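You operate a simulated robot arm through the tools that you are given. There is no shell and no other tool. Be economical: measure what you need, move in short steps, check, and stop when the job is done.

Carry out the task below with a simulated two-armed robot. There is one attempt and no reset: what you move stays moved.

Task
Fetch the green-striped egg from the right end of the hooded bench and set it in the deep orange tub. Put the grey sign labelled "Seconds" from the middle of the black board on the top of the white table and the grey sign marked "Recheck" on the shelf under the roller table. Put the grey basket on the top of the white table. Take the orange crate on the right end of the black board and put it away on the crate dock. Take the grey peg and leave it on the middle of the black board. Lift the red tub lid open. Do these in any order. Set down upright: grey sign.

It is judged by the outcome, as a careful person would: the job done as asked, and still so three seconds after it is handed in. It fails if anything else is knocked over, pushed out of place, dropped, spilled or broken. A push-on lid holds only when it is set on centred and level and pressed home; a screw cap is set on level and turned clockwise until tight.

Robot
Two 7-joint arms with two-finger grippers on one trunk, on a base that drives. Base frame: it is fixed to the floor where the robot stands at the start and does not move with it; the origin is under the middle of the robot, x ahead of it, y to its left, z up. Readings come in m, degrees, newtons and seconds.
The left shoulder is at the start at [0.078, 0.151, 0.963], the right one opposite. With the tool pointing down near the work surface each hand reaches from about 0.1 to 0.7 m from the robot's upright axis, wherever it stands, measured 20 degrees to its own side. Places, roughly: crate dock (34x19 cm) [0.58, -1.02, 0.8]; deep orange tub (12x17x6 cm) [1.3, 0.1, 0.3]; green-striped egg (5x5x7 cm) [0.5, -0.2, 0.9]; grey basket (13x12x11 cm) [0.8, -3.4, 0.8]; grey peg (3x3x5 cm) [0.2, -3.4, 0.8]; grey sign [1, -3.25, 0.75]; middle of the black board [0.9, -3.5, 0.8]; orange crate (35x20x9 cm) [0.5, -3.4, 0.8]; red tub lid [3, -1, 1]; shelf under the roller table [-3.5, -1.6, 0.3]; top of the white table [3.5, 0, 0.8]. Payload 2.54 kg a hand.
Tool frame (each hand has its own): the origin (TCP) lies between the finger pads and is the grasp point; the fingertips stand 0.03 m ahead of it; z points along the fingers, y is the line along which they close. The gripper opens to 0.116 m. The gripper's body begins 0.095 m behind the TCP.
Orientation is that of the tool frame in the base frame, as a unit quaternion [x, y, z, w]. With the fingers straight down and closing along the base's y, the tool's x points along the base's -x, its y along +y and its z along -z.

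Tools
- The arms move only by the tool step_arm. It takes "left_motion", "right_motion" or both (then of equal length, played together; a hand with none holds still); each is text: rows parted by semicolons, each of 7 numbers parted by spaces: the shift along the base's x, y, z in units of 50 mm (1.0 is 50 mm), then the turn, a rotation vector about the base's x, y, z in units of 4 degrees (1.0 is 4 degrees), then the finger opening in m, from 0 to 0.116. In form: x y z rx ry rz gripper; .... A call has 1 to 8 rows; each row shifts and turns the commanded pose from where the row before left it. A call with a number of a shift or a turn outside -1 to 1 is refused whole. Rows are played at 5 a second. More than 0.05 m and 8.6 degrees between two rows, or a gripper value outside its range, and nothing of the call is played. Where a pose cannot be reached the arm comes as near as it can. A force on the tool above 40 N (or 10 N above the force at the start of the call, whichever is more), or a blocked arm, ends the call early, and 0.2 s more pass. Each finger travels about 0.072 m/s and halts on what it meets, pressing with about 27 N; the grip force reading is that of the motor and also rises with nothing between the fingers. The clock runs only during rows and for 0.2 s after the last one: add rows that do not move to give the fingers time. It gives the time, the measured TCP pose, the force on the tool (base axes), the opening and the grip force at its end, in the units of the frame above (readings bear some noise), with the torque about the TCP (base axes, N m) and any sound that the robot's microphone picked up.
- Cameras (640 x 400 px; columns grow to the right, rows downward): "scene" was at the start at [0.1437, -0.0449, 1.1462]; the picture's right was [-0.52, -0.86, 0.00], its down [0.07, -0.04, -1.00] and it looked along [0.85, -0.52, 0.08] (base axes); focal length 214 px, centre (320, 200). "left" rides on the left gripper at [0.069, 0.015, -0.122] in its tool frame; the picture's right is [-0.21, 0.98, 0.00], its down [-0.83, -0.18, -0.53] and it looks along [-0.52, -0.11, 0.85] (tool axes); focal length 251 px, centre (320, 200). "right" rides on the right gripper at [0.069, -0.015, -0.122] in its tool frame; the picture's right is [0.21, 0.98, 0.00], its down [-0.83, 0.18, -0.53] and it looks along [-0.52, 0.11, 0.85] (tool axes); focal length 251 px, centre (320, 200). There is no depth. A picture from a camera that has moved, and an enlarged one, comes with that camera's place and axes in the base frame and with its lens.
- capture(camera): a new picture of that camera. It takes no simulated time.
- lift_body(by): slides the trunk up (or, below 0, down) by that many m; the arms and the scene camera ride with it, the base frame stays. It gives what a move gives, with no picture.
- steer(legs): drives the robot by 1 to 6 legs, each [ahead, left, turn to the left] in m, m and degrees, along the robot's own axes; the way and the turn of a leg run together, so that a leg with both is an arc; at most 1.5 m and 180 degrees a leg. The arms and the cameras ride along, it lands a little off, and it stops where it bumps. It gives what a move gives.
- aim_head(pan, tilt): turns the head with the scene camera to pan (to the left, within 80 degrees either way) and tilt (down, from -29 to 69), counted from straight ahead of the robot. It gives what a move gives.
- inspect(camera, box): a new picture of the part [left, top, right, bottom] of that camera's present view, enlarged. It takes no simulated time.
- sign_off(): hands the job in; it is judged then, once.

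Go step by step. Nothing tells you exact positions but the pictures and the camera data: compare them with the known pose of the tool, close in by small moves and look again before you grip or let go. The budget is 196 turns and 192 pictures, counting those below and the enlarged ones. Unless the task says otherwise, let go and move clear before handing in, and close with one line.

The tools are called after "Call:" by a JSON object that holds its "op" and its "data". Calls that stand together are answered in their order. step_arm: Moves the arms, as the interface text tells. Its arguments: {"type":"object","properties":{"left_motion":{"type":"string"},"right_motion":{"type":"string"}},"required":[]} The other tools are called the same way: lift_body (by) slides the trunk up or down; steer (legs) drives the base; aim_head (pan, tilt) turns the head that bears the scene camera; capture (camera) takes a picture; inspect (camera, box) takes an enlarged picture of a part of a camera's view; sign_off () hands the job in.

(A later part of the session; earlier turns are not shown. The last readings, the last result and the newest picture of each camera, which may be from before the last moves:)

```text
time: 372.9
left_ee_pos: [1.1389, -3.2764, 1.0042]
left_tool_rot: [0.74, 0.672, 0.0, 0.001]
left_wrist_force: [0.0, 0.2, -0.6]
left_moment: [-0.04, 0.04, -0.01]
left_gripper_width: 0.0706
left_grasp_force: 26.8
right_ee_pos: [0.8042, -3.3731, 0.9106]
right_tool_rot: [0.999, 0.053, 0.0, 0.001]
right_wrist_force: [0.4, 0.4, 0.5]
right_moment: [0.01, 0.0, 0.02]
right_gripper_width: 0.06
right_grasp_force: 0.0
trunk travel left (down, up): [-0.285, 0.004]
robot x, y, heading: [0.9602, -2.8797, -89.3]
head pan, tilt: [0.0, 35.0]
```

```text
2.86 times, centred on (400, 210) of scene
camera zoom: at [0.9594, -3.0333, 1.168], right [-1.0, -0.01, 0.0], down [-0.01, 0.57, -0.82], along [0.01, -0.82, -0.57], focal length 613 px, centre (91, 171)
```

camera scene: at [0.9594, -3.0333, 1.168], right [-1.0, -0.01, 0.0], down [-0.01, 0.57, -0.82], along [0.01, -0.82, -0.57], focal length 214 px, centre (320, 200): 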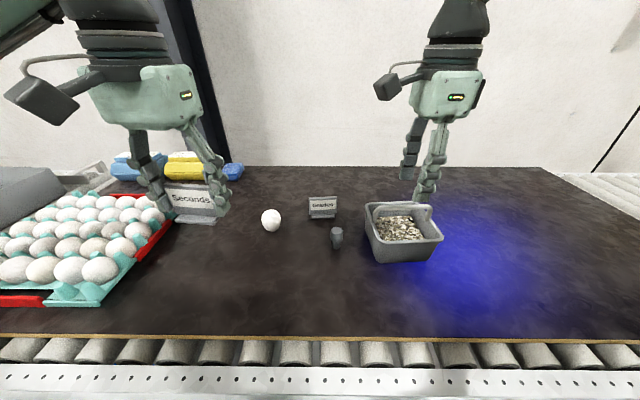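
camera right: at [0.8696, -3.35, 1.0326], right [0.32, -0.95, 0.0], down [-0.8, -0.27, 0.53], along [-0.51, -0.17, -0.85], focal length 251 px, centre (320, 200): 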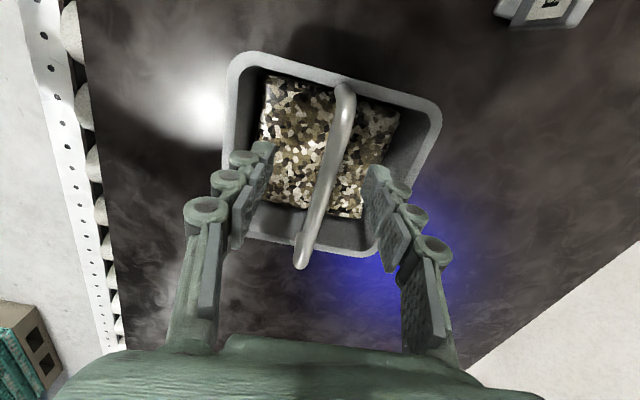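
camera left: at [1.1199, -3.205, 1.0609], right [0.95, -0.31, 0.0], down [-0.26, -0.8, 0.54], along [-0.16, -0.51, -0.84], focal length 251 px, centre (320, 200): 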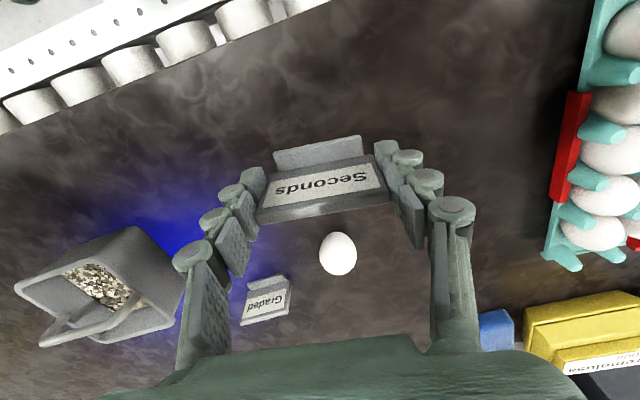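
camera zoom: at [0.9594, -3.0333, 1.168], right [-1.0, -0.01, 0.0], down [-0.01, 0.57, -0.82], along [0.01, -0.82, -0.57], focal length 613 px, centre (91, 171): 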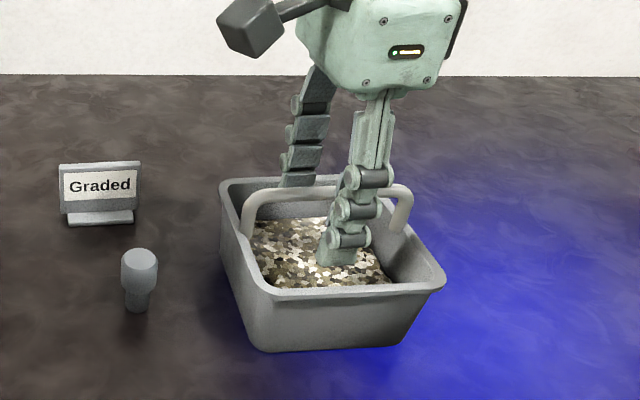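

The fingers straddle the bar with correct alignment. Close and test-lift slightly.

Call:
{"op": "step_arm", "data": {"right_motion": "0 0 0 0 0 0 0.04;0 0 0 0 0 0 0.015;0 0 0 0 0 0 0;0 0 0 0 0 0 0;0 0 0.15 0 0 0 0;0 0 0.25 0 0 0 0;0 0 0 0 0 0 0"}}

Call:
{"op": "inspect", "data": {"camera": "scene", "box": [320, 140, 480, 280]}}

```text
time: 374.5
left_ee_pos: [1.139, -3.277, 1.0027]
left_tool_rot: [0.74, 0.673, -0.001, 0.001]
left_wrist_force: [0.4, -0.1, -1.1]
left_moment: [-0.04, 0.02, -0.02]
left_gripper_width: 0.0707
left_grasp_force: 27.1
right_ee_pos: [0.8028, -3.3715, 0.9296]
right_tool_rot: [0.999, 0.053, 0.0, 0.002]
right_wrist_force: [0.8, 0.4, -2.9]
right_moment: [0.02, 0.03, 0.01]
right_gripper_width: 0.0081
right_grasp_force: 27.1
trunk travel left (down, up): [-0.285, 0.004]
robot x, y, heading: [0.9611, -2.8796, -89.6]
head pan, tilt: [0.0, 35.0]
```

```text
2.86 times, centred on (400, 210) of scene
camera zoom: at [0.9594, -3.0335, 1.1679], right [-1.0, -0.01, 0.0], down [-0.01, 0.57, -0.82], along [0.01, -0.82, -0.57], focal length 613 px, centre (91, 171)
```

zoom: 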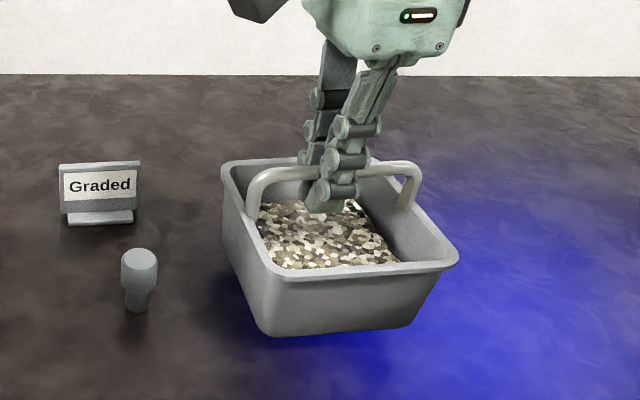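

Basket lifts level (~3 N). Raise both items, back away and turn east to look for the white table.

Call:
{"op": "step_arm", "data": {"right_motion": "0 0 0.5 0 0 0 0;0 0.1 0.5 0 0 0 0;0 0.3 0.4 0 0 0 0;0 0.4 0.3 0 0 0 0"}}

Call:
{"op": "steer", "data": {"legs": [[-0.7, 0, 0], [0, 0, 45], [0, 0, 44]]}}

Call:
{"op": "aim_head", "data": {"pan": 10, "tilt": 10}}

Call:
{"op": "capture", "data": {"camera": "scene"}}

```text
time: 375.5
left_ee_pos: [1.1388, -3.2758, 1.0041]
left_tool_rot: [0.74, 0.672, -0.001, 0.001]
left_wrist_force: [-0.4, -0.7, -0.8]
left_moment: [0.01, 0.0, 0.01]
left_gripper_width: 0.0706
left_grasp_force: 26.6
right_ee_pos: [0.8019, -3.3318, 1.0149]
right_tool_rot: [0.999, 0.052, 0.0, 0.001]
right_wrist_force: [0.9, -1.0, -3.0]
right_moment: [-0.04, 0.0, -0.01]
right_gripper_width: 0.008
right_grasp_force: 27.0
trunk travel left (down, up): [-0.285, 0.004]
robot x, y, heading: [0.9591, -2.8784, -89.7]
head pan, tilt: [0.0, 35.0]
```

```text
time: 383.5
left_ee_pos: [1.3549, -2.0081, 1.0026]
left_tool_rot: [0.065, 0.998, 0.001, 0.002]
left_wrist_force: [0.5, -0.1, 0.4]
left_moment: [-0.05, 0.02, 0.0]
left_gripper_width: 0.0708
left_grasp_force: 27.4
right_ee_pos: [1.4002, -2.3462, 1.0133]
right_tool_rot: [0.682, 0.732, 0.001, 0.001]
right_wrist_force: [0.0, 0.0, -3.6]
right_moment: [0.03, -0.03, -0.02]
right_gripper_width: 0.0082
right_grasp_force: 26.9
trunk travel left (down, up): [-0.285, 0.004]
robot x, y, heading: [0.9502, -2.1821, -1.5]
head pan, tilt: [0.0, 35.0]
```

```text
time: 384.4
left_ee_pos: [1.3551, -2.0081, 1.0039]
left_tool_rot: [0.065, 0.998, 0.0, 0.0]
left_wrist_force: [0.0, -0.1, -1.3]
left_moment: [0.01, -0.03, -0.01]
left_gripper_width: 0.0709
left_grasp_force: 27.5
right_ee_pos: [1.4014, -2.3462, 1.013]
right_tool_rot: [0.681, 0.732, 0.0, 0.001]
right_wrist_force: [-0.1, 0.3, -3.4]
right_moment: [0.01, -0.02, 0.04]
right_gripper_width: 0.0077
right_grasp_force: 27.0
trunk travel left (down, up): [-0.285, 0.004]
robot x, y, heading: [0.9511, -2.1771, -1.3]
head pan, tilt: [10.0, 10.0]
```

```text
58 pictures are left
camera scene: at [1.1111, -2.1628, 1.208], right [0.15, -0.99, 0.0], down [-0.17, -0.03, -0.98], along [0.97, 0.15, -0.17], focal length 214 px, centre (320, 200)
```

scene: 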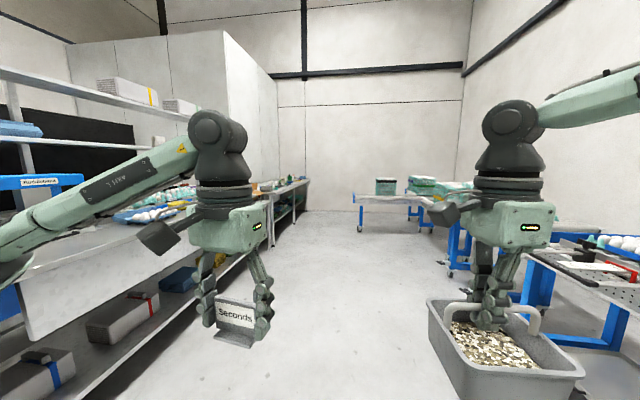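

The aisle leads east. Drive on and look again toward the left for the red tub and the white table.

Call:
{"op": "steer", "data": {"legs": [[1.2, 0, 1.3], [0.4, 0, 0]]}}

Call:
{"op": "aim_head", "data": {"pan": 45, "tilt": 8}}

Call:
{"op": "capture", "data": {"camera": "scene"}}

```text
time: 392.6
left_ee_pos: [2.9539, -1.9994, 1.0032]
left_tool_rot: [0.046, 0.999, 0.001, 0.001]
left_wrist_force: [0.1, 0.3, -0.5]
left_moment: [0.0, 0.04, 0.0]
left_gripper_width: 0.0706
left_grasp_force: 27.1
right_ee_pos: [3.0111, -2.3368, 1.0141]
right_tool_rot: [0.667, 0.745, 0.0, 0.001]
right_wrist_force: [-0.6, 0.1, -4.3]
right_moment: [0.0, 0.02, 0.05]
right_gripper_width: 0.0077
right_grasp_force: 27.0
trunk travel left (down, up): [-0.285, 0.004]
robot x, y, heading: [2.5571, -2.1833, 0.7]
head pan, tilt: [10.0, 10.0]
```

```text
time: 393.6
left_ee_pos: [2.9552, -2.0009, 1.0028]
left_tool_rot: [0.048, 0.999, 0.0, 0.001]
left_wrist_force: [0.1, -0.6, -0.6]
left_moment: [0.01, 0.01, -0.01]
left_gripper_width: 0.071
left_grasp_force: 26.9
right_ee_pos: [3.0103, -2.3371, 1.0138]
right_tool_rot: [0.668, 0.744, 0.001, 0.001]
right_wrist_force: [-0.4, -0.2, -2.6]
right_moment: [0.03, 0.01, 0.02]
right_gripper_width: 0.0079
right_grasp_force: 27.2
trunk travel left (down, up): [-0.285, 0.004]
robot x, y, heading: [2.553, -2.182, 0.4]
head pan, tilt: [45.0, 8.0]
```

```text
57 pictures are left
camera scene: at [2.6897, -2.1148, 1.2113], right [0.72, -0.7, 0.0], down [-0.1, -0.1, -0.99], along [0.69, 0.71, -0.14], focal length 214 px, centre (320, 200)
```

scene: 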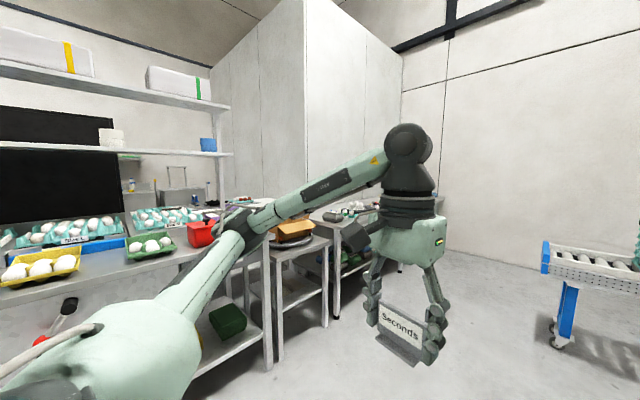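

Call:
{"op": "inspect", "data": {"camera": "scene", "box": [120, 160, 380, 320]}}

```text
2.46 times, centred on (250, 240) of scene
camera zoom: at [2.6897, -2.1148, 1.2113], right [0.72, -0.7, 0.0], down [-0.1, -0.1, -0.99], along [0.69, 0.71, -0.14], focal length 528 px, centre (492, 102)
```

zoom: 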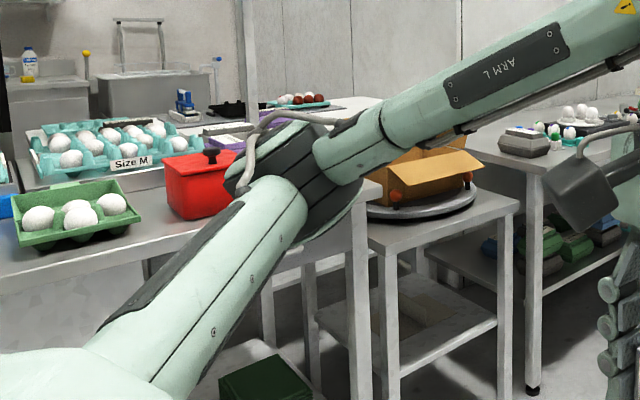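

The red tub (dark knob lid) is at the bench end. A further table behind may be the white one; move further east and look north between the tables.

Call:
{"op": "steer", "data": {"legs": [[0.75, -0.1, 0]]}}

Call:
{"op": "aim_head", "data": {"pan": 78, "tilt": 8}}

Call:
{"op": "capture", "data": {"camera": "scene"}}

```text
time: 397.8
left_ee_pos: [3.715, -2.0862, 1.0029]
left_tool_rot: [0.044, 0.999, 0.002, 0.001]
left_wrist_force: [0.1, 1.4, -1.1]
left_moment: [0.02, -0.04, 0.01]
left_gripper_width: 0.0709
left_grasp_force: 26.8
right_ee_pos: [3.7743, -2.422, 1.0138]
right_tool_rot: [0.666, 0.746, 0.0, 0.0]
right_wrist_force: [0.5, -0.2, -2.2]
right_moment: [0.02, 0.01, -0.02]
right_gripper_width: 0.008
right_grasp_force: 27.8
trunk travel left (down, up): [-0.285, 0.004]
robot x, y, heading: [3.3188, -2.2711, 1.0]
head pan, tilt: [45.0, 8.0]
```

```text
time: 398.8
left_ee_pos: [3.7158, -2.0869, 1.0045]
left_tool_rot: [0.043, 0.999, 0.001, 0.001]
left_wrist_force: [-0.6, -0.3, -0.9]
left_moment: [0.0, 0.02, -0.02]
left_gripper_width: 0.0707
left_grasp_force: 27.3
right_ee_pos: [3.7743, -2.4221, 1.0145]
right_tool_rot: [0.665, 0.747, 0.001, 0.0]
right_wrist_force: [-1.2, 0.7, -2.7]
right_moment: [0.03, -0.01, 0.02]
right_gripper_width: 0.0077
right_grasp_force: 27.2
trunk travel left (down, up): [-0.285, 0.004]
robot x, y, heading: [3.3146, -2.2728, 1.0]
head pan, tilt: [78.0, 8.0]
```

```text
55 pictures are left
camera scene: at [3.4044, -2.1789, 1.2113], right [0.98, -0.19, 0.0], down [-0.03, -0.14, -0.99], along [0.19, 0.97, -0.14], focal length 214 px, centre (320, 200)
```

scene: 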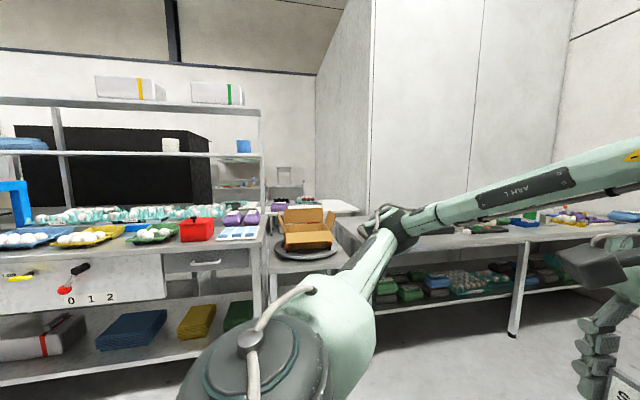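

The white table lies behind the partition, reachable only from the north aisle. I'll go back west along this known aisle, up the lane and round to the north side; the lid will be done afterwards.

Call:
{"op": "steer", "data": {"legs": [[-1.4, 0.04, -1], [-1.4, 0, 0], [-0.75, 0, 0]]}}

Call:
{"op": "steer", "data": {"legs": [[0, 0, 90]]}}

Call:
{"op": "aim_head", "data": {"pan": 0, "tilt": 10}}

Call:
{"op": "capture", "data": {"camera": "scene"}}

```text
time: 415.9
left_ee_pos: [0.1933, -2.0141, 1.0048]
left_tool_rot: [0.069, 0.998, 0.001, 0.001]
left_wrist_force: [-0.8, 0.0, -1.0]
left_moment: [0.0, 0.0, 0.02]
left_gripper_width: 0.0705
left_grasp_force: 27.0
right_ee_pos: [0.2351, -2.3541, 1.0132]
right_tool_rot: [0.683, 0.73, 0.001, 0.0]
right_wrist_force: [-0.3, 0.5, -2.6]
right_moment: [0.01, -0.02, 0.0]
right_gripper_width: 0.0076
right_grasp_force: 26.5
trunk travel left (down, up): [-0.285, 0.004]
robot x, y, heading: [-0.2124, -2.1771, -1.7]
head pan, tilt: [78.0, 8.0]
```

```text
time: 420.2
left_ee_pos: [-0.3714, -1.7713, 1.0035]
left_tool_rot: [-0.65, 0.76, 0.002, 0.0]
left_wrist_force: [-0.4, 0.6, -1.1]
left_moment: [0.01, -0.04, -0.02]
left_gripper_width: 0.071
left_grasp_force: 27.2
right_ee_pos: [-0.0319, -1.7359, 1.0123]
right_tool_rot: [-0.023, 1.0, 0.001, 0.0]
right_wrist_force: [0.0, -0.1, -3.0]
right_moment: [-0.01, 0.03, 0.01]
right_gripper_width: 0.0073
right_grasp_force: 27.2
trunk travel left (down, up): [-0.285, 0.004]
robot x, y, heading: [-0.2119, -2.1813, 87.4]
head pan, tilt: [78.0, 8.0]
```

```text
time: 421.7
left_ee_pos: [-0.3716, -1.7714, 1.0037]
left_tool_rot: [-0.651, 0.759, 0.001, 0.0]
left_wrist_force: [0.2, -0.1, -1.2]
left_moment: [-0.04, 0.01, 0.02]
left_gripper_width: 0.0706
left_grasp_force: 26.8
right_ee_pos: [-0.0313, -1.7359, 1.0136]
right_tool_rot: [-0.024, 1.0, 0.001, 0.0]
right_wrist_force: [0.3, 0.0, -2.8]
right_moment: [-0.02, -0.01, -0.01]
right_gripper_width: 0.0073
right_grasp_force: 27.1
trunk travel left (down, up): [-0.285, 0.004]
robot x, y, heading: [-0.2169, -2.1829, 87.4]
head pan, tilt: [0.0, 10.0]
```

```text
54 pictures are left
camera scene: at [-0.2046, -2.0187, 1.208], right [1.0, -0.05, 0.0], down [-0.01, -0.17, -0.98], along [0.05, 0.98, -0.17], focal length 214 px, centre (320, 200)
```

scene: 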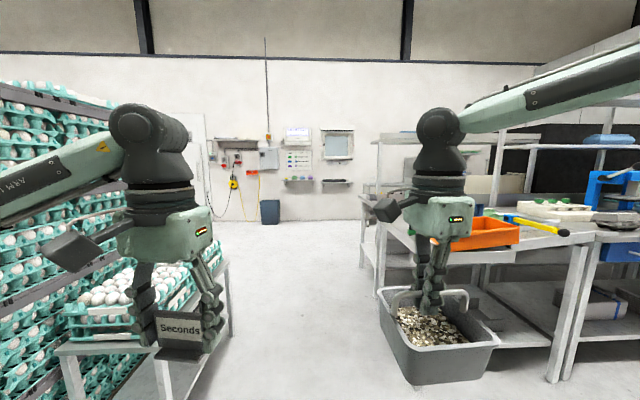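

Lane north is clear. Straighten and drive north.

Call:
{"op": "steer", "data": {"legs": [[0.3, 0.05, 2.6], [1.45, 0, 0], [1.45, 0, 0]]}}

Call:
{"op": "steer", "data": {"legs": [[0.1, 0, 0], [0, 0, -90]]}}

Call:
{"op": "capture", "data": {"camera": "scene"}}

```text
time: 437.1
left_ee_pos: [-0.3775, 1.3592, 1.0036]
left_tool_rot: [-0.659, 0.752, 0.001, 0.0]
left_wrist_force: [-0.8, 0.8, 0.1]
left_moment: [-0.03, -0.01, 0.03]
left_gripper_width: 0.0708
left_grasp_force: 27.0
right_ee_pos: [-0.04, 1.4013, 1.0132]
right_tool_rot: [-0.034, 0.999, 0.001, 0.0]
right_wrist_force: [-0.5, -0.3, -3.5]
right_moment: [-0.01, 0.05, 0.01]
right_gripper_width: 0.0064
right_grasp_force: 27.0
trunk travel left (down, up): [-0.285, 0.004]
robot x, y, heading: [-0.2139, 0.9539, 88.4]
head pan, tilt: [0.0, 10.0]
```

```text
time: 442.1
left_ee_pos: [0.1974, 1.2143, 1.004]
left_tool_rot: [0.072, 0.997, 0.001, 0.001]
left_wrist_force: [0.1, 0.1, -0.3]
left_moment: [-0.01, -0.01, 0.0]
left_gripper_width: 0.0708
left_grasp_force: 27.2
right_ee_pos: [0.2391, 0.8747, 1.0136]
right_tool_rot: [0.686, 0.728, 0.0, 0.001]
right_wrist_force: [-0.1, -0.6, -3.7]
right_moment: [0.0, 0.03, 0.04]
right_gripper_width: 0.0062
right_grasp_force: 27.1
trunk travel left (down, up): [-0.285, 0.004]
robot x, y, heading: [-0.2114, 1.0522, -2.0]
head pan, tilt: [0.0, 10.0]
```

```text
53 pictures are left
camera scene: at [-0.0463, 1.0459, 1.208], right [-0.04, -1.0, 0.0], down [-0.17, 0.01, -0.98], along [0.98, -0.03, -0.17], focal length 214 px, centre (320, 200)
```

scene: 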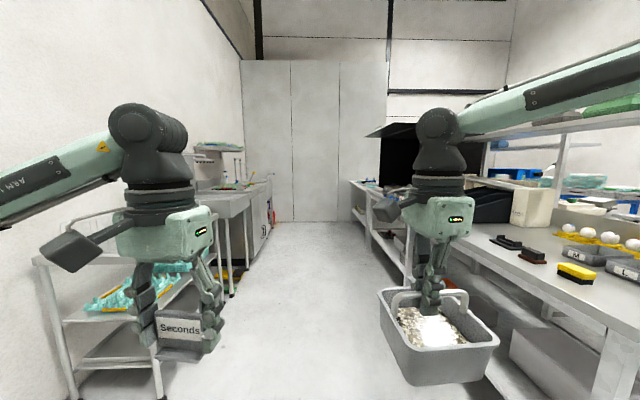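

North aisle is clear (y 0.35 to 1.85). Drive east.

Call:
{"op": "steer", "data": {"legs": [[1.2, 0.05, 2], [1.2, 0, 0]]}}

Call:
{"op": "aim_head", "data": {"pan": -30, "tilt": 12}}

Call:
{"op": "capture", "data": {"camera": "scene"}}

```text
time: 453.9
left_ee_pos: [2.5886, 1.3015, 1.0032]
left_tool_rot: [0.038, 0.999, 0.001, 0.001]
left_wrist_force: [-0.8, -0.7, -0.8]
left_moment: [0.0, 0.03, -0.03]
left_gripper_width: 0.0707
left_grasp_force: 27.3
right_ee_pos: [2.6521, 0.9661, 1.0147]
right_tool_rot: [0.66, 0.751, 0.0, 0.001]
right_wrist_force: [0.3, 0.7, -3.8]
right_moment: [0.05, 0.01, 0.0]
right_gripper_width: 0.0061
right_grasp_force: 26.7
trunk travel left (down, up): [-0.285, 0.004]
robot x, y, heading: [2.1955, 1.1155, 1.8]
head pan, tilt: [0.0, 10.0]
```

```text
time: 454.9
left_ee_pos: [2.5876, 1.3011, 1.0037]
left_tool_rot: [0.038, 0.999, 0.001, 0.0]
left_wrist_force: [-0.1, 0.6, 0.2]
left_moment: [-0.01, 0.03, -0.02]
left_gripper_width: 0.0709
left_grasp_force: 27.7
right_ee_pos: [2.6498, 0.9672, 1.0128]
right_tool_rot: [0.661, 0.751, 0.001, 0.0]
right_wrist_force: [-0.7, -0.4, -3.8]
right_moment: [0.05, 0.01, 0.01]
right_gripper_width: 0.006
right_grasp_force: 27.3
trunk travel left (down, up): [-0.285, 0.004]
robot x, y, heading: [2.1988, 1.1131, 1.9]
head pan, tilt: [-30.0, 12.0]
```

```text
52 pictures are left
camera scene: at [2.344, 1.0705, 1.2048], right [-0.47, -0.88, 0.0], down [-0.18, 0.1, -0.98], along [0.86, -0.46, -0.21], focal length 214 px, centre (320, 200)
```

scene: 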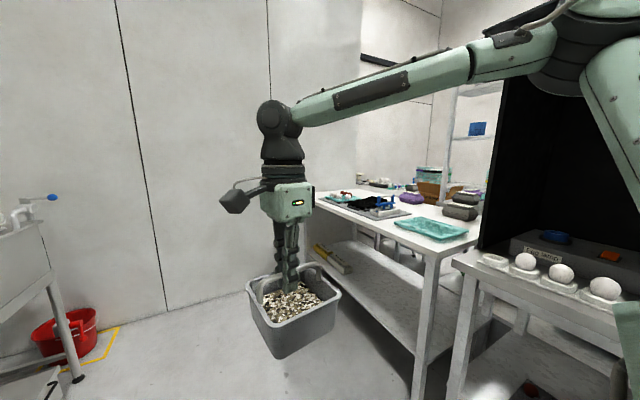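

White table found: front edge y≈0.3, from x≈2.85 eastward. Drive to x≈3.3 and turn to face it.

Call:
{"op": "steer", "data": {"legs": [[1.1, 0, -1.8], [0, 0, -88]]}}

Call:
{"op": "aim_head", "data": {"pan": 0, "tilt": 30}}

Call:
{"op": "capture", "data": {"camera": "scene"}}

```text
time: 464.3
left_ee_pos: [3.4836, 0.7141, 1.0038]
left_tool_rot: [0.736, 0.677, -0.001, 0.002]
left_wrist_force: [-0.2, 0.0, -0.3]
left_moment: [-0.01, 0.03, -0.01]
left_gripper_width: 0.0707
left_grasp_force: 26.5
right_ee_pos: [3.1482, 0.6559, 1.0132]
right_tool_rot: [0.998, 0.057, -0.001, 0.0]
right_wrist_force: [0.5, 0.6, -2.3]
right_moment: [0.05, -0.02, 0.01]
right_gripper_width: 0.0063
right_grasp_force: 27.4
trunk travel left (down, up): [-0.285, 0.004]
robot x, y, heading: [3.2986, 1.1121, -89.0]
head pan, tilt: [-30.0, 12.0]
```

```text
time: 465.3
left_ee_pos: [3.4852, 0.7161, 1.0032]
left_tool_rot: [0.736, 0.677, 0.001, 0.002]
left_wrist_force: [0.2, 0.2, -0.4]
left_moment: [0.02, 0.02, -0.02]
left_gripper_width: 0.0708
left_grasp_force: 27.0
right_ee_pos: [3.1487, 0.6564, 1.0128]
right_tool_rot: [0.998, 0.057, 0.0, 0.001]
right_wrist_force: [-0.3, 0.7, -3.1]
right_moment: [0.01, -0.02, 0.01]
right_gripper_width: 0.0062
right_grasp_force: 27.3
trunk travel left (down, up): [-0.285, 0.004]
robot x, y, heading: [3.2982, 1.1129, -88.9]
head pan, tilt: [0.0, 30.0]
```

```text
51 pictures are left
camera scene: at [3.3025, 0.9543, 1.1757], right [-1.0, -0.02, 0.0], down [-0.01, 0.5, -0.87], along [0.02, -0.87, -0.5], focal length 214 px, centre (320, 200)
```

scene: 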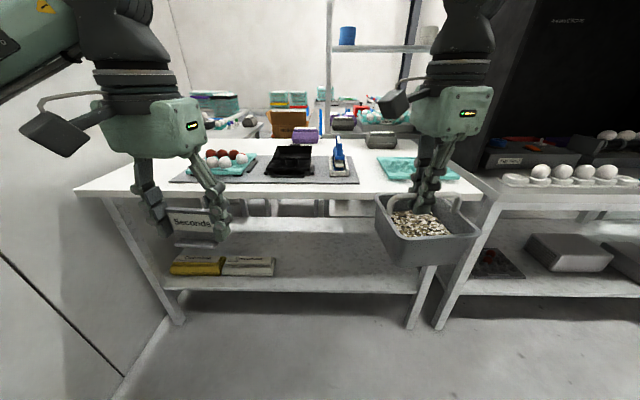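

Call:
{"op": "inspect", "data": {"camera": "scene", "box": [70, 120, 290, 220]}}

Call:
{"op": "inspect", "data": {"camera": "scene", "box": [290, 120, 510, 220]}}

```text
2.91 times, centred on (180, 170) of scene
camera zoom: at [3.3025, 0.9543, 1.1757], right [-1.0, -0.02, 0.0], down [-0.01, 0.5, -0.87], along [0.02, -0.87, -0.5], focal length 624 px, centre (727, 287)
```

zoom: 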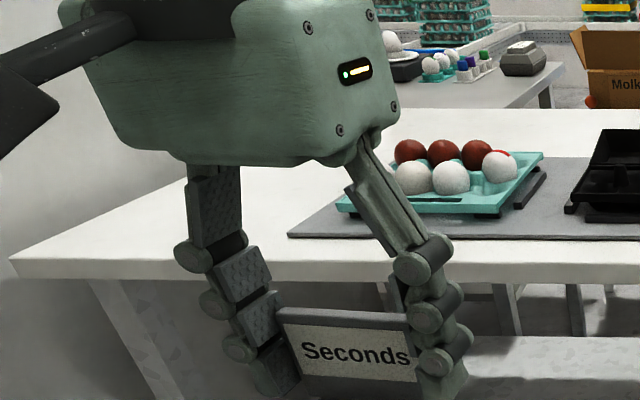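

```text
2.91 times, centred on (400, 170) of scene
camera zoom: at [3.3025, 0.9543, 1.1757], right [-1.0, -0.02, 0.0], down [-0.01, 0.5, -0.87], along [0.02, -0.87, -0.5], focal length 624 px, centre (87, 287)
```

zoom: 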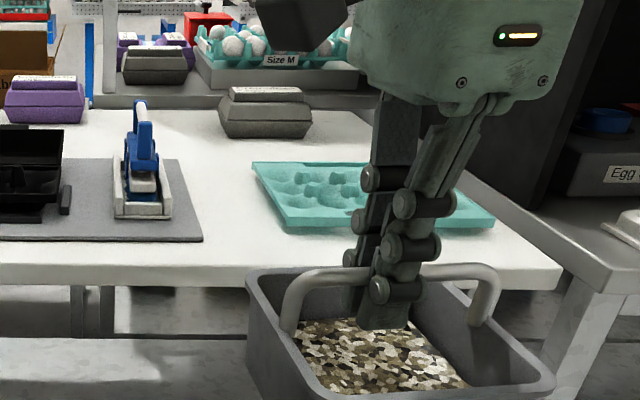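

There's a free gap on the table between the mat (x≥3.16) and the teal tray (x≤3.03): basket goes at about (3.10, 0.175). The sign goes on the free front strip at about (3.48, 0.195). Drive closer.

Call:
{"op": "steer", "data": {"legs": [[0.46, 0, -0.8]]}}

Call:
{"op": "step_arm", "data": {"left_motion": "0 0 -0.2 0 0 0.6 0.055;0 0 -0.2 0 0 0.6 0.055;0 0 -0.2 0 0 0 0.055", "right_motion": "-0.3 0 0 0 0 -0.8 0;-0.3 0 0 0 0 -0.8 0;-0.3 0 0 0 0 0 0"}}

Call:
{"op": "capture", "data": {"camera": "scene"}}

Call:
{"op": "capture", "data": {"camera": "right"}}

Call:
{"op": "capture", "data": {"camera": "left"}}

```text
time: 468.1
left_ee_pos: [3.4831, 0.2436, 1.0036]
left_tool_rot: [0.743, 0.669, 0.0, 0.002]
left_wrist_force: [0.2, 0.1, -1.1]
left_moment: [0.03, 0.01, 0.01]
left_gripper_width: 0.0703
left_grasp_force: 26.5
right_ee_pos: [3.1449, 0.1906, 1.0122]
right_tool_rot: [0.999, 0.049, -0.001, 0.0]
right_wrist_force: [0.8, -0.5, -3.4]
right_moment: [0.0, 0.03, -0.04]
right_gripper_width: 0.0059
right_grasp_force: 27.2
trunk travel left (down, up): [-0.285, 0.004]
robot x, y, heading: [3.3053, 0.6471, -89.8]
head pan, tilt: [0.0, 30.0]
```

```text
time: 468.9
left_ee_pos: [3.4834, 0.2446, 0.973]
left_tool_rot: [0.714, 0.7, -0.001, 0.002]
left_wrist_force: [0.7, 0.4, 0.3]
left_moment: [0.0, -0.04, 0.01]
left_gripper_width: 0.0709
left_grasp_force: 26.8
right_ee_pos: [3.1012, 0.1912, 1.0134]
right_tool_rot: [1.0, -0.008, 0.001, 0.001]
right_wrist_force: [0.6, -0.4, -2.5]
right_moment: [-0.04, -0.02, -0.02]
right_gripper_width: 0.0063
right_grasp_force: 26.8
trunk travel left (down, up): [-0.285, 0.004]
robot x, y, heading: [3.3062, 0.6434, -90.1]
head pan, tilt: [0.0, 30.0]
```

```text
48 pictures are left
camera scene: at [3.3048, 0.487, 1.1757], right [-1.0, 0.0, 0.0], down [0.0, 0.5, -0.87], along [0.0, -0.87, -0.5], focal length 214 px, centre (320, 200)
```

scene: 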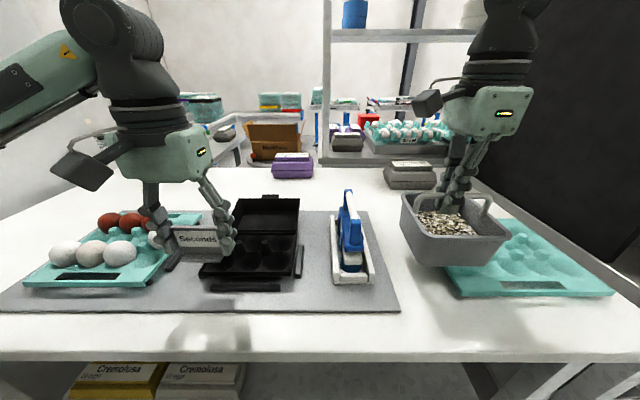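

```text
47 pictures are left
camera right: at [3.1695, 0.2054, 1.1357], right [0.2, -0.98, 0.0], down [-0.83, -0.17, 0.53], along [-0.52, -0.11, -0.85], focal length 251 px, centre (320, 200)
```

right: 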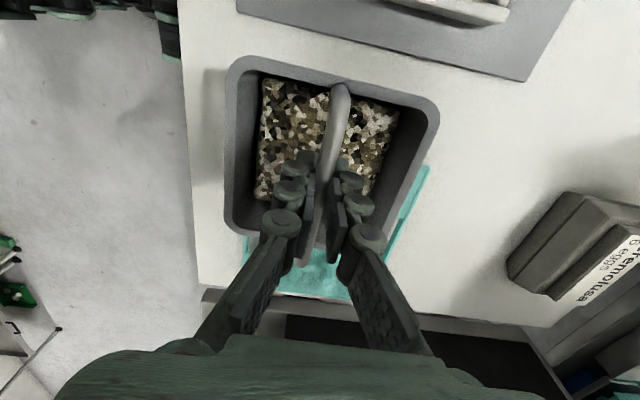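

```text
46 pictures are left
camera left: at [3.4984, 0.3131, 1.095], right [0.97, -0.23, 0.0], down [-0.2, -0.82, 0.54], along [-0.12, -0.52, -0.84], focal length 251 px, centre (320, 200)
```

left: 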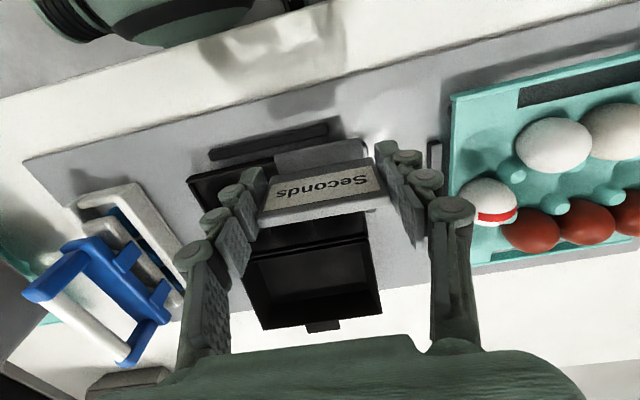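

Triangulating the two views gives table top z≈0.85, mat front y≈0.28, table edge y≈0.34, gap x 3.07–3.18. The basket fits better turned 90°, so I'll rotate the right hand back while bringing the sign to the front strip (y≈0.32).

Call:
{"op": "step_arm", "data": {"left_motion": "0 0.3 0 0 0 0 0.055;0 0.3 -0.1 0 0 0 0.055;0 0.3 -0.2 0 0 0 0.055;0 0.3 -0.3 0 0 0 0.055;0 0.3 -0.3 0 0 0 0.055;0 0 -0.3 0 0 0 0.055;0 0 -0.15 0 0 0 0.055;0 0 0 0 0 0 0.055", "right_motion": "0 0.1 0 0 0 1 0;0 0.1 0 0 0 1 0;0 0.1 0 0 0 1 0;0 0.1 0 0 0 1 0;0 0.1 0 0 0 1 0;0 0.1 0 0 0 1 0;0 0.1 0 0 0 1 0;0 0.1 0 0 0 1 0"}}

Call:
{"op": "capture", "data": {"camera": "left"}}

Call:
{"op": "capture", "data": {"camera": "scene"}}

```text
time: 470.7
left_ee_pos: [3.4819, 0.32, 0.9058]
left_tool_rot: [0.715, 0.699, 0.0, 0.001]
left_wrist_force: [0.7, 0.7, -0.4]
left_moment: [-0.02, -0.02, 0.02]
left_gripper_width: 0.071
left_grasp_force: 27.2
right_ee_pos: [3.1004, 0.2317, 1.0133]
right_tool_rot: [0.963, 0.269, 0.0, 0.0]
right_wrist_force: [0.5, -0.6, -2.4]
right_moment: [0.05, -0.06, 0.0]
right_gripper_width: 0.0061
right_grasp_force: 26.8
trunk travel left (down, up): [-0.285, 0.004]
robot x, y, heading: [3.304, 0.6479, -90.1]
head pan, tilt: [0.0, 30.0]
```

```text
45 pictures are left
camera left: at [3.4981, 0.3878, 1.0271], right [0.97, -0.23, 0.0], down [-0.2, -0.82, 0.54], along [-0.12, -0.52, -0.84], focal length 251 px, centre (320, 200)
```

left: 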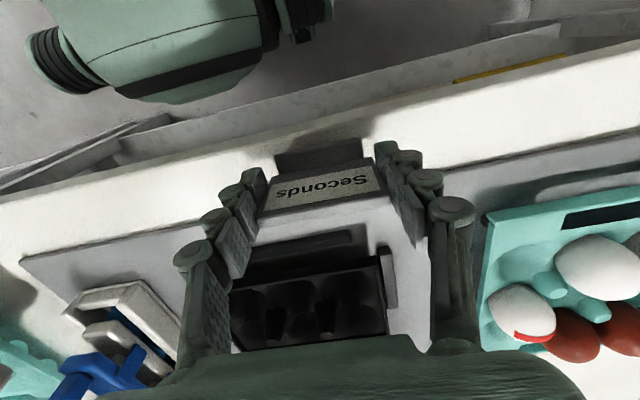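

```text
44 pictures are left
camera scene: at [3.3049, 0.487, 1.1757], right [-1.0, 0.0, 0.0], down [0.0, 0.5, -0.87], along [0.0, -0.87, -0.5], focal length 214 px, centre (320, 200)
```

scene: 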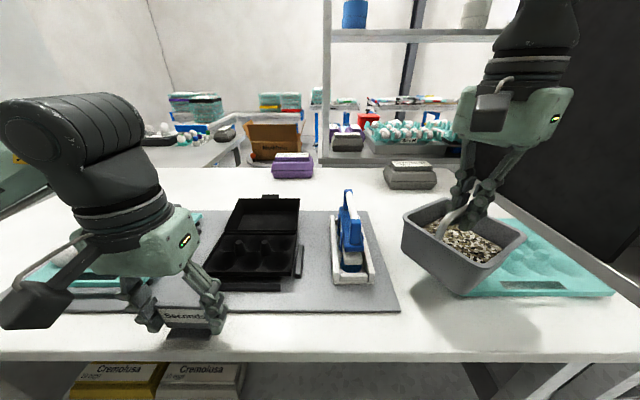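

Base front is right at the table edge; move back 11 mm, then set the sign down. Continue rotating the basket.

Call:
{"op": "step_arm", "data": {"left_motion": "0 -0.2 0 0 0 0 0.055;0 -0.02 -0.1 0 0 0 0.055;0 0 -0.1 0 0 0 0.055;0 0 -0.06 0 0 0 0.055;0 0 0 0 0 0 0.055;0 0 0 0 0 0 0.055;0 0 0 0 0 0 0.055;0 0 0 0 0 0 0.055", "right_motion": "0 0.1 0 0 0 1 0;0 0.1 0 0 0 1 0;0 0.1 0 0 0 1 0;0 0.1 0 0 0 1 0;0 0.1 0 0 0 1 0;0 0.1 0 0 0 1 0;0 0 0 0 0 1 0;0 0 0 0 0 1 0"}}

```text
time: 472.5
left_ee_pos: [3.4824, 0.3081, 0.8949]
left_tool_rot: [0.715, 0.7, 0.0, 0.001]
left_wrist_force: [-0.2, 0.9, -0.6]
left_moment: [-0.01, -0.01, 0.01]
left_gripper_width: 0.0708
left_grasp_force: 27.2
right_ee_pos: [3.1004, 0.2615, 1.0145]
right_tool_rot: [0.851, 0.525, 0.0, 0.001]
right_wrist_force: [0.9, 0.2, -3.5]
right_moment: [0.03, 0.01, 0.0]
right_gripper_width: 0.0062
right_grasp_force: 26.8
trunk travel left (down, up): [-0.285, 0.004]
robot x, y, heading: [3.3049, 0.6444, -89.6]
head pan, tilt: [0.0, 30.0]
```

Call:
{"op": "step_arm", "data": {"left_motion": "0 0 -0.08 0 0 0 0.055;0 0 -0.08 0 0 0 0.055;0 0 -0.08 0 0 0 0.055;0 0 0 0 0 0 0.055;0 0 0 0 0 0 0.055;0 0 0 0 0 0 0.055;0 0 0 0 0 0 0.055", "right_motion": "0 0 0 0 0 1 0;0 0 0 0 0 1 0;0 0 0 0 0 1 0;0 0 0 0 0 1 0;0 0 0 0 0 1 0;0 0 0 0 0 1 0;0 0 0 0 0 0.6 0"}}

Call:
{"op": "inspect", "data": {"camera": "scene", "box": [90, 260, 270, 370]}}

```text
time: 474.1
left_ee_pos: [3.4819, 0.3089, 0.8802]
left_tool_rot: [0.714, 0.701, -0.001, 0.002]
left_wrist_force: [3.0, -4.0, 20.0]
left_moment: [-0.27, -0.1, 0.01]
left_gripper_width: 0.0709
left_grasp_force: 27.1
right_ee_pos: [3.102, 0.2619, 1.0127]
right_tool_rot: [0.709, 0.705, 0.001, 0.001]
right_wrist_force: [0.1, -0.1, -2.5]
right_moment: [0.01, 0.01, 0.01]
right_gripper_width: 0.0061
right_grasp_force: 26.9
trunk travel left (down, up): [-0.285, 0.004]
robot x, y, heading: [3.3053, 0.6437, -89.8]
head pan, tilt: [0.0, 30.0]
```

```text
3.56 times, centred on (180, 315) of scene
camera zoom: at [3.3047, 0.4877, 1.1759], right [-1.0, 0.0, 0.0], down [0.0, 0.5, -0.87], along [0.0, -0.87, -0.5], focal length 763 px, centre (818, -209)
```

zoom: 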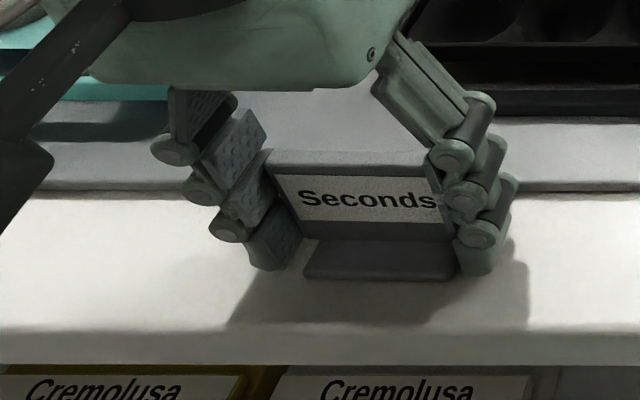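

Contact; the sign stands on the white strip. Ease, release, rise.

Call:
{"op": "step_arm", "data": {"left_motion": "0 0 0.04 0 0 0 0.06;0 0 0 0 0 0 0.08;0 0 0 0 0 0 0.092;0 0 0 0 0 0 0.092;0 0 0.5 0 0 0 0.092;0 0 0.8 0 0 0 0.092;0 0.3 0.8 0 0 0 0.092"}}

Call:
{"op": "capture", "data": {"camera": "scene"}}

Call:
{"op": "capture", "data": {"camera": "right"}}

```text
time: 475.7
left_ee_pos: [3.4826, 0.3257, 0.9865]
left_tool_rot: [0.714, 0.7, 0.0, 0.001]
left_wrist_force: [0.0, -0.1, -0.1]
left_moment: [-0.02, 0.0, 0.05]
left_gripper_width: 0.0921
left_grasp_force: 0.1
right_ee_pos: [3.1008, 0.2625, 1.0129]
right_tool_rot: [0.71, 0.705, 0.001, 0.0]
right_wrist_force: [1.1, 0.0, -2.2]
right_moment: [0.0, 0.0, 0.0]
right_gripper_width: 0.0061
right_grasp_force: 26.9
trunk travel left (down, up): [-0.285, 0.004]
robot x, y, heading: [3.3019, 0.6448, -89.9]
head pan, tilt: [0.0, 30.0]
```

```text
42 pictures are left
camera scene: at [3.3047, 0.4875, 1.1757], right [-1.0, 0.0, 0.0], down [0.0, 0.5, -0.87], along [0.0, -0.87, -0.5], focal length 214 px, centre (320, 200)
```

scene: 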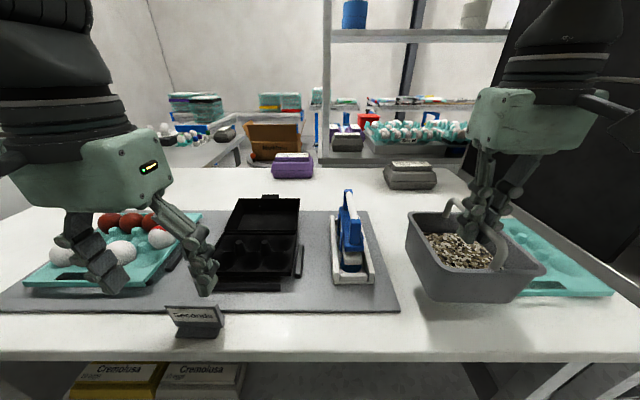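

```text
41 pictures are left
camera right: at [3.085, 0.3315, 1.1358], right [0.98, 0.21, 0.0], down [0.17, -0.83, 0.53], along [0.11, -0.52, -0.85], focal length 251 px, centre (320, 200)
```

right: 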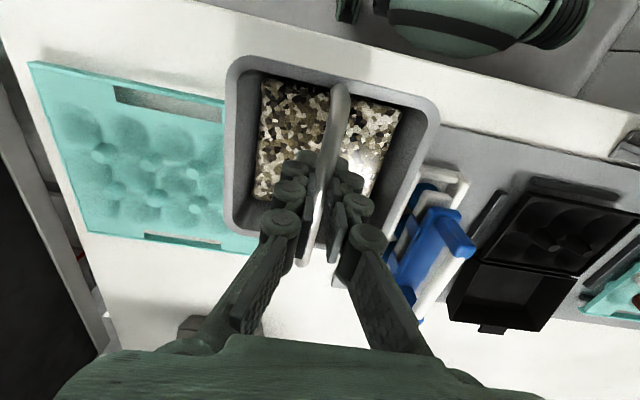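

The sign stands upright. Now shift the basket to x 3.125 and lower it near the table for a check.

Call:
{"op": "step_arm", "data": {"right_motion": "0.25 0 0 0 0 0 0;0.23 0.05 -0.2 0 0 0 0;0 0 -0.4 0 0 0 0;0 0 -0.4 0 0 0 0;0 0 -0.2 0 0 0 0;0 0 0 0 0 0 0"}}

Call:
{"op": "inspect", "data": {"camera": "scene", "box": [360, 190, 600, 350]}}

Call:
{"op": "capture", "data": {"camera": "right"}}

```text
time: 476.9
left_ee_pos: [3.482, 0.3251, 0.9865]
left_tool_rot: [0.714, 0.7, -0.002, 0.001]
left_wrist_force: [-0.8, -1.1, -0.1]
left_moment: [0.03, 0.02, 0.02]
left_gripper_width: 0.0922
left_grasp_force: 0.0
right_ee_pos: [3.1253, 0.2643, 0.9631]
right_tool_rot: [0.71, 0.704, -0.003, 0.005]
right_wrist_force: [-1.5, 6.7, 19.9]
right_moment: [0.79, -0.05, 0.06]
right_gripper_width: 0.0061
right_grasp_force: 26.8
trunk travel left (down, up): [-0.285, 0.004]
robot x, y, heading: [3.3026, 0.6465, -89.7]
head pan, tilt: [0.0, 30.0]
stopped in row 5 (right hand): the force on the tool passed its limit at 49 N (the readings are from after the stop); the commanded pose is now the measured one
```

```text
2.50 times, centred on (480, 270) of scene
camera zoom: at [3.3053, 0.4885, 1.1763], right [-1.0, 0.0, 0.0], down [0.0, 0.5, -0.87], along [0.0, -0.87, -0.5], focal length 536 px, centre (-80, 25)
```

zoom: 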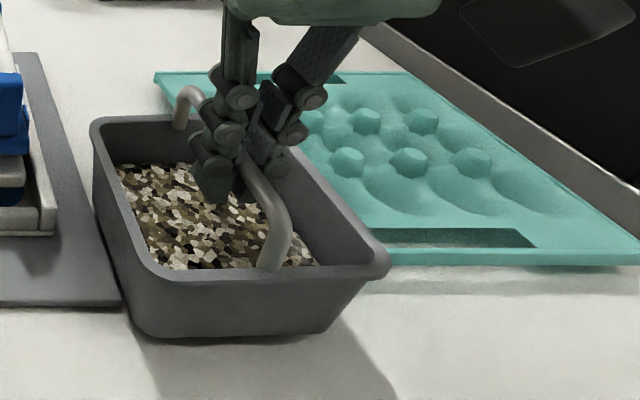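

```text
39 pictures are left
camera right: at [3.1108, 0.3333, 1.0846], right [0.98, 0.21, 0.0], down [0.17, -0.82, 0.54], along [0.11, -0.53, -0.84], focal length 251 px, centre (320, 200)
```

right: 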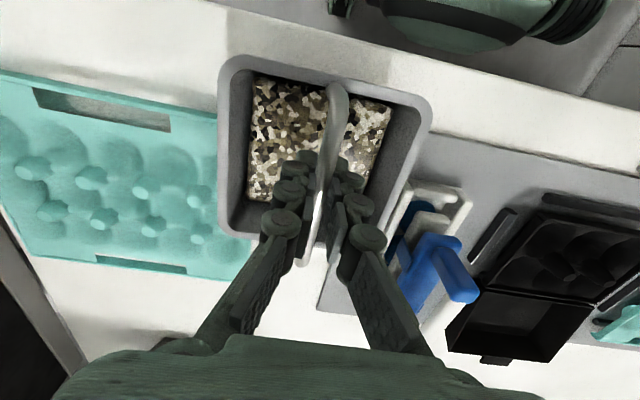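

It met something 2 cm early—probably the tray's corner. Lift, shift 15 mm toward the mat and 15 mm toward me, and try again.

Call:
{"op": "step_arm", "data": {"right_motion": "0 0 0.3 0 0 0 0;0 0 0.3 0 0 0 0;0.3 0.3 0 0 0 0 0;0 0 -0.2 0 0 0 0;0 0 -0.3 0 0 0 0;0 0 -0.2 0 0 0 0;0 0 0 0 0 0 0"}}

Call:
{"op": "inspect", "data": {"camera": "scene", "box": [360, 190, 600, 350]}}

```text
time: 478.5
left_ee_pos: [3.4825, 0.3245, 0.987]
left_tool_rot: [0.715, 0.699, 0.0, 0.002]
left_wrist_force: [-0.4, -0.1, 0.7]
left_moment: [0.01, -0.03, -0.02]
left_gripper_width: 0.092
left_grasp_force: 0.1
right_ee_pos: [3.1395, 0.2746, 0.9577]
right_tool_rot: [0.71, 0.704, -0.004, 0.007]
right_wrist_force: [-10.4, -3.1, 27.2]
right_moment: [0.0, -0.07, -0.02]
right_gripper_width: 0.0064
right_grasp_force: 26.8
trunk travel left (down, up): [-0.285, 0.004]
robot x, y, heading: [3.301, 0.6445, -89.8]
head pan, tilt: [0.0, 30.0]
```

```text
2.50 times, centred on (480, 270) of scene
camera zoom: at [3.3044, 0.4883, 1.1765], right [-1.0, 0.0, 0.0], down [0.0, 0.5, -0.87], along [0.0, -0.87, -0.5], focal length 536 px, centre (-80, 25)
```

zoom: 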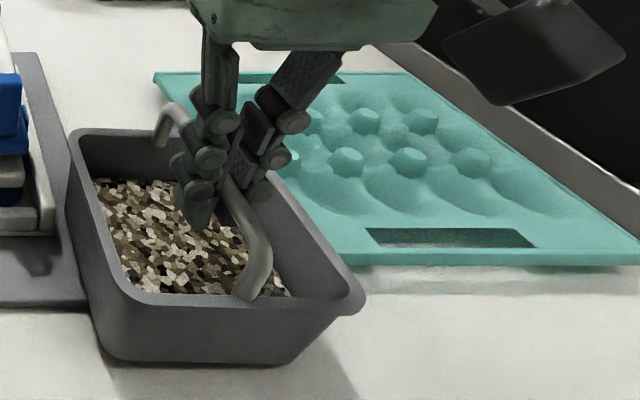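

Same height with balanced moments, front edge in contact with the table and the basket level. Ease off the pressure and release.

Call:
{"op": "step_arm", "data": {"right_motion": "0 0 0.05 0 0 0 0;0 0 0 0 0 0 0;0 0 0 0 0 0 0.015;0 0 0 0 0 0 0.035;0 0 0 0 0 0 0.05;0 0 0 0 0 0 0.05"}}

Call:
{"op": "inspect", "data": {"camera": "scene", "box": [360, 190, 600, 350]}}

```text
time: 479.9
left_ee_pos: [3.4824, 0.3239, 0.9862]
left_tool_rot: [0.714, 0.7, -0.001, 0.001]
left_wrist_force: [0.5, 0.6, -0.5]
left_moment: [0.02, -0.03, -0.03]
left_gripper_width: 0.0917
left_grasp_force: 0.1
right_ee_pos: [3.1411, 0.2764, 0.9593]
right_tool_rot: [0.71, 0.704, -0.003, 0.004]
right_wrist_force: [-0.1, -1.2, -0.2]
right_moment: [-0.02, -0.02, 0.0]
right_gripper_width: 0.0503
right_grasp_force: 0.0
trunk travel left (down, up): [-0.285, 0.004]
robot x, y, heading: [3.3044, 0.6453, -89.8]
head pan, tilt: [0.0, 30.0]
```

```text
2.50 times, centred on (480, 270) of scene
camera zoom: at [3.3049, 0.4872, 1.1757], right [-1.0, 0.0, 0.0], down [0.0, 0.5, -0.87], along [0.0, -0.87, -0.5], focal length 536 px, centre (-80, 25)
```

zoom: 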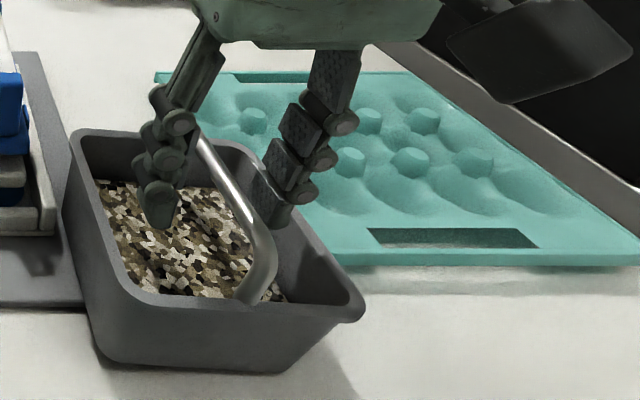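

Basket rests on the table, contents intact. Raise both hands and drive away, back round to the south aisle.

Call:
{"op": "step_arm", "data": {"right_motion": "0 0 0.5 0 0 0 0.05;0 0 0.8 0 0 0 0.05;0 0 0.8 0 0 0 0.05;0 0.5 0.2 0 0 0 0.05", "left_motion": "0 0.4 0.3 0 0 0 0.06;0 0.4 0.3 0 0 0 0.04;0 0 0 0 0 0 0.03;0 0 0 0 0 0 0.03"}}

Call:
{"op": "steer", "data": {"legs": [[-0.47, 0, 0]]}}

Call:
{"op": "capture", "data": {"camera": "scene"}}

```text
time: 480.9
left_ee_pos: [3.4827, 0.365, 1.0167]
left_tool_rot: [0.715, 0.699, -0.001, 0.003]
left_wrist_force: [-0.1, 0.1, 0.6]
left_moment: [0.0, 0.01, 0.01]
left_gripper_width: 0.03
left_grasp_force: 0.1
right_ee_pos: [3.1397, 0.3032, 1.0742]
right_tool_rot: [0.71, 0.704, -0.003, 0.005]
right_wrist_force: [-0.8, 1.1, -0.1]
right_moment: [0.01, 0.01, 0.02]
right_gripper_width: 0.05
right_grasp_force: 0.1
trunk travel left (down, up): [-0.285, 0.004]
robot x, y, heading: [3.3034, 0.6454, -90.0]
head pan, tilt: [0.0, 30.0]
```

```text
time: 483.7
left_ee_pos: [3.4825, 0.8346, 1.0171]
left_tool_rot: [0.712, 0.702, 0.0, 0.002]
left_wrist_force: [0.4, 0.4, 0.2]
left_moment: [-0.02, 0.0, 0.01]
left_gripper_width: 0.0299
left_grasp_force: 0.0
right_ee_pos: [3.1401, 0.7724, 1.0737]
right_tool_rot: [0.707, 0.707, -0.002, 0.003]
right_wrist_force: [0.1, 0.3, 0.1]
right_moment: [-0.01, -0.03, -0.05]
right_gripper_width: 0.05
right_grasp_force: 0.0
trunk travel left (down, up): [-0.285, 0.004]
robot x, y, heading: [3.3011, 1.1159, -89.1]
head pan, tilt: [0.0, 30.0]
```

```text
36 pictures are left
camera scene: at [3.3035, 0.9577, 1.1758], right [-1.0, -0.01, 0.0], down [0.0, 0.5, -0.87], along [0.01, -0.87, -0.5], focal length 214 px, centre (320, 200)
```

scene: 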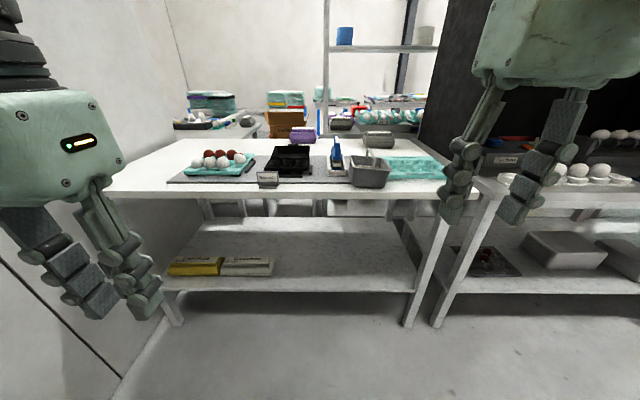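

Sign and basket are both in place on the white table. Now the long drive round to the red tub.

Call:
{"op": "steer", "data": {"legs": [[0, 0, -91], [1.4, 0, 0], [1.4, 0, 0], [0.75, 0, 0]]}}

```text
time: 504.8
left_ee_pos: [-0.5286, 0.8473, 1.0167]
left_tool_rot: [1.0, -0.001, -0.001, 0.001]
left_wrist_force: [-0.6, -0.3, -0.7]
left_moment: [0.0, -0.02, 0.04]
left_gripper_width: 0.0297
left_grasp_force: 0.1
right_ee_pos: [-0.5966, 1.1876, 1.0735]
right_tool_rot: [1.0, 0.006, -0.004, 0.001]
right_wrist_force: [0.5, -0.4, -0.5]
right_moment: [0.02, -0.05, 0.0]
right_gripper_width: 0.05
right_grasp_force: 0.0
trunk travel left (down, up): [-0.285, 0.004]
robot x, y, heading: [-0.2549, 1.0297, -178.8]
head pan, tilt: [0.0, 30.0]
```

Call:
{"op": "steer", "data": {"legs": [[0, 0, 89], [1.4, 0.0, 0], [1.4, 0, 0], [0.45, 0, 0]]}}

```text
time: 524.7
left_ee_pos: [-0.125, -2.533, 1.017]
left_tool_rot: [0.713, 0.701, 0.0, 0.001]
left_wrist_force: [0.3, -0.2, -0.2]
left_moment: [0.01, -0.02, 0.0]
left_gripper_width: 0.0302
left_grasp_force: 0.0
right_ee_pos: [-0.4678, -2.5968, 1.0722]
right_tool_rot: [0.709, 0.705, -0.002, 0.004]
right_wrist_force: [0.1, -1.5, 0.0]
right_moment: [0.06, -0.02, 0.02]
right_gripper_width: 0.0498
right_grasp_force: 0.0
trunk travel left (down, up): [-0.285, 0.004]
robot x, y, heading: [-0.3062, -2.2568, -89.6]
head pan, tilt: [0.0, 30.0]
```

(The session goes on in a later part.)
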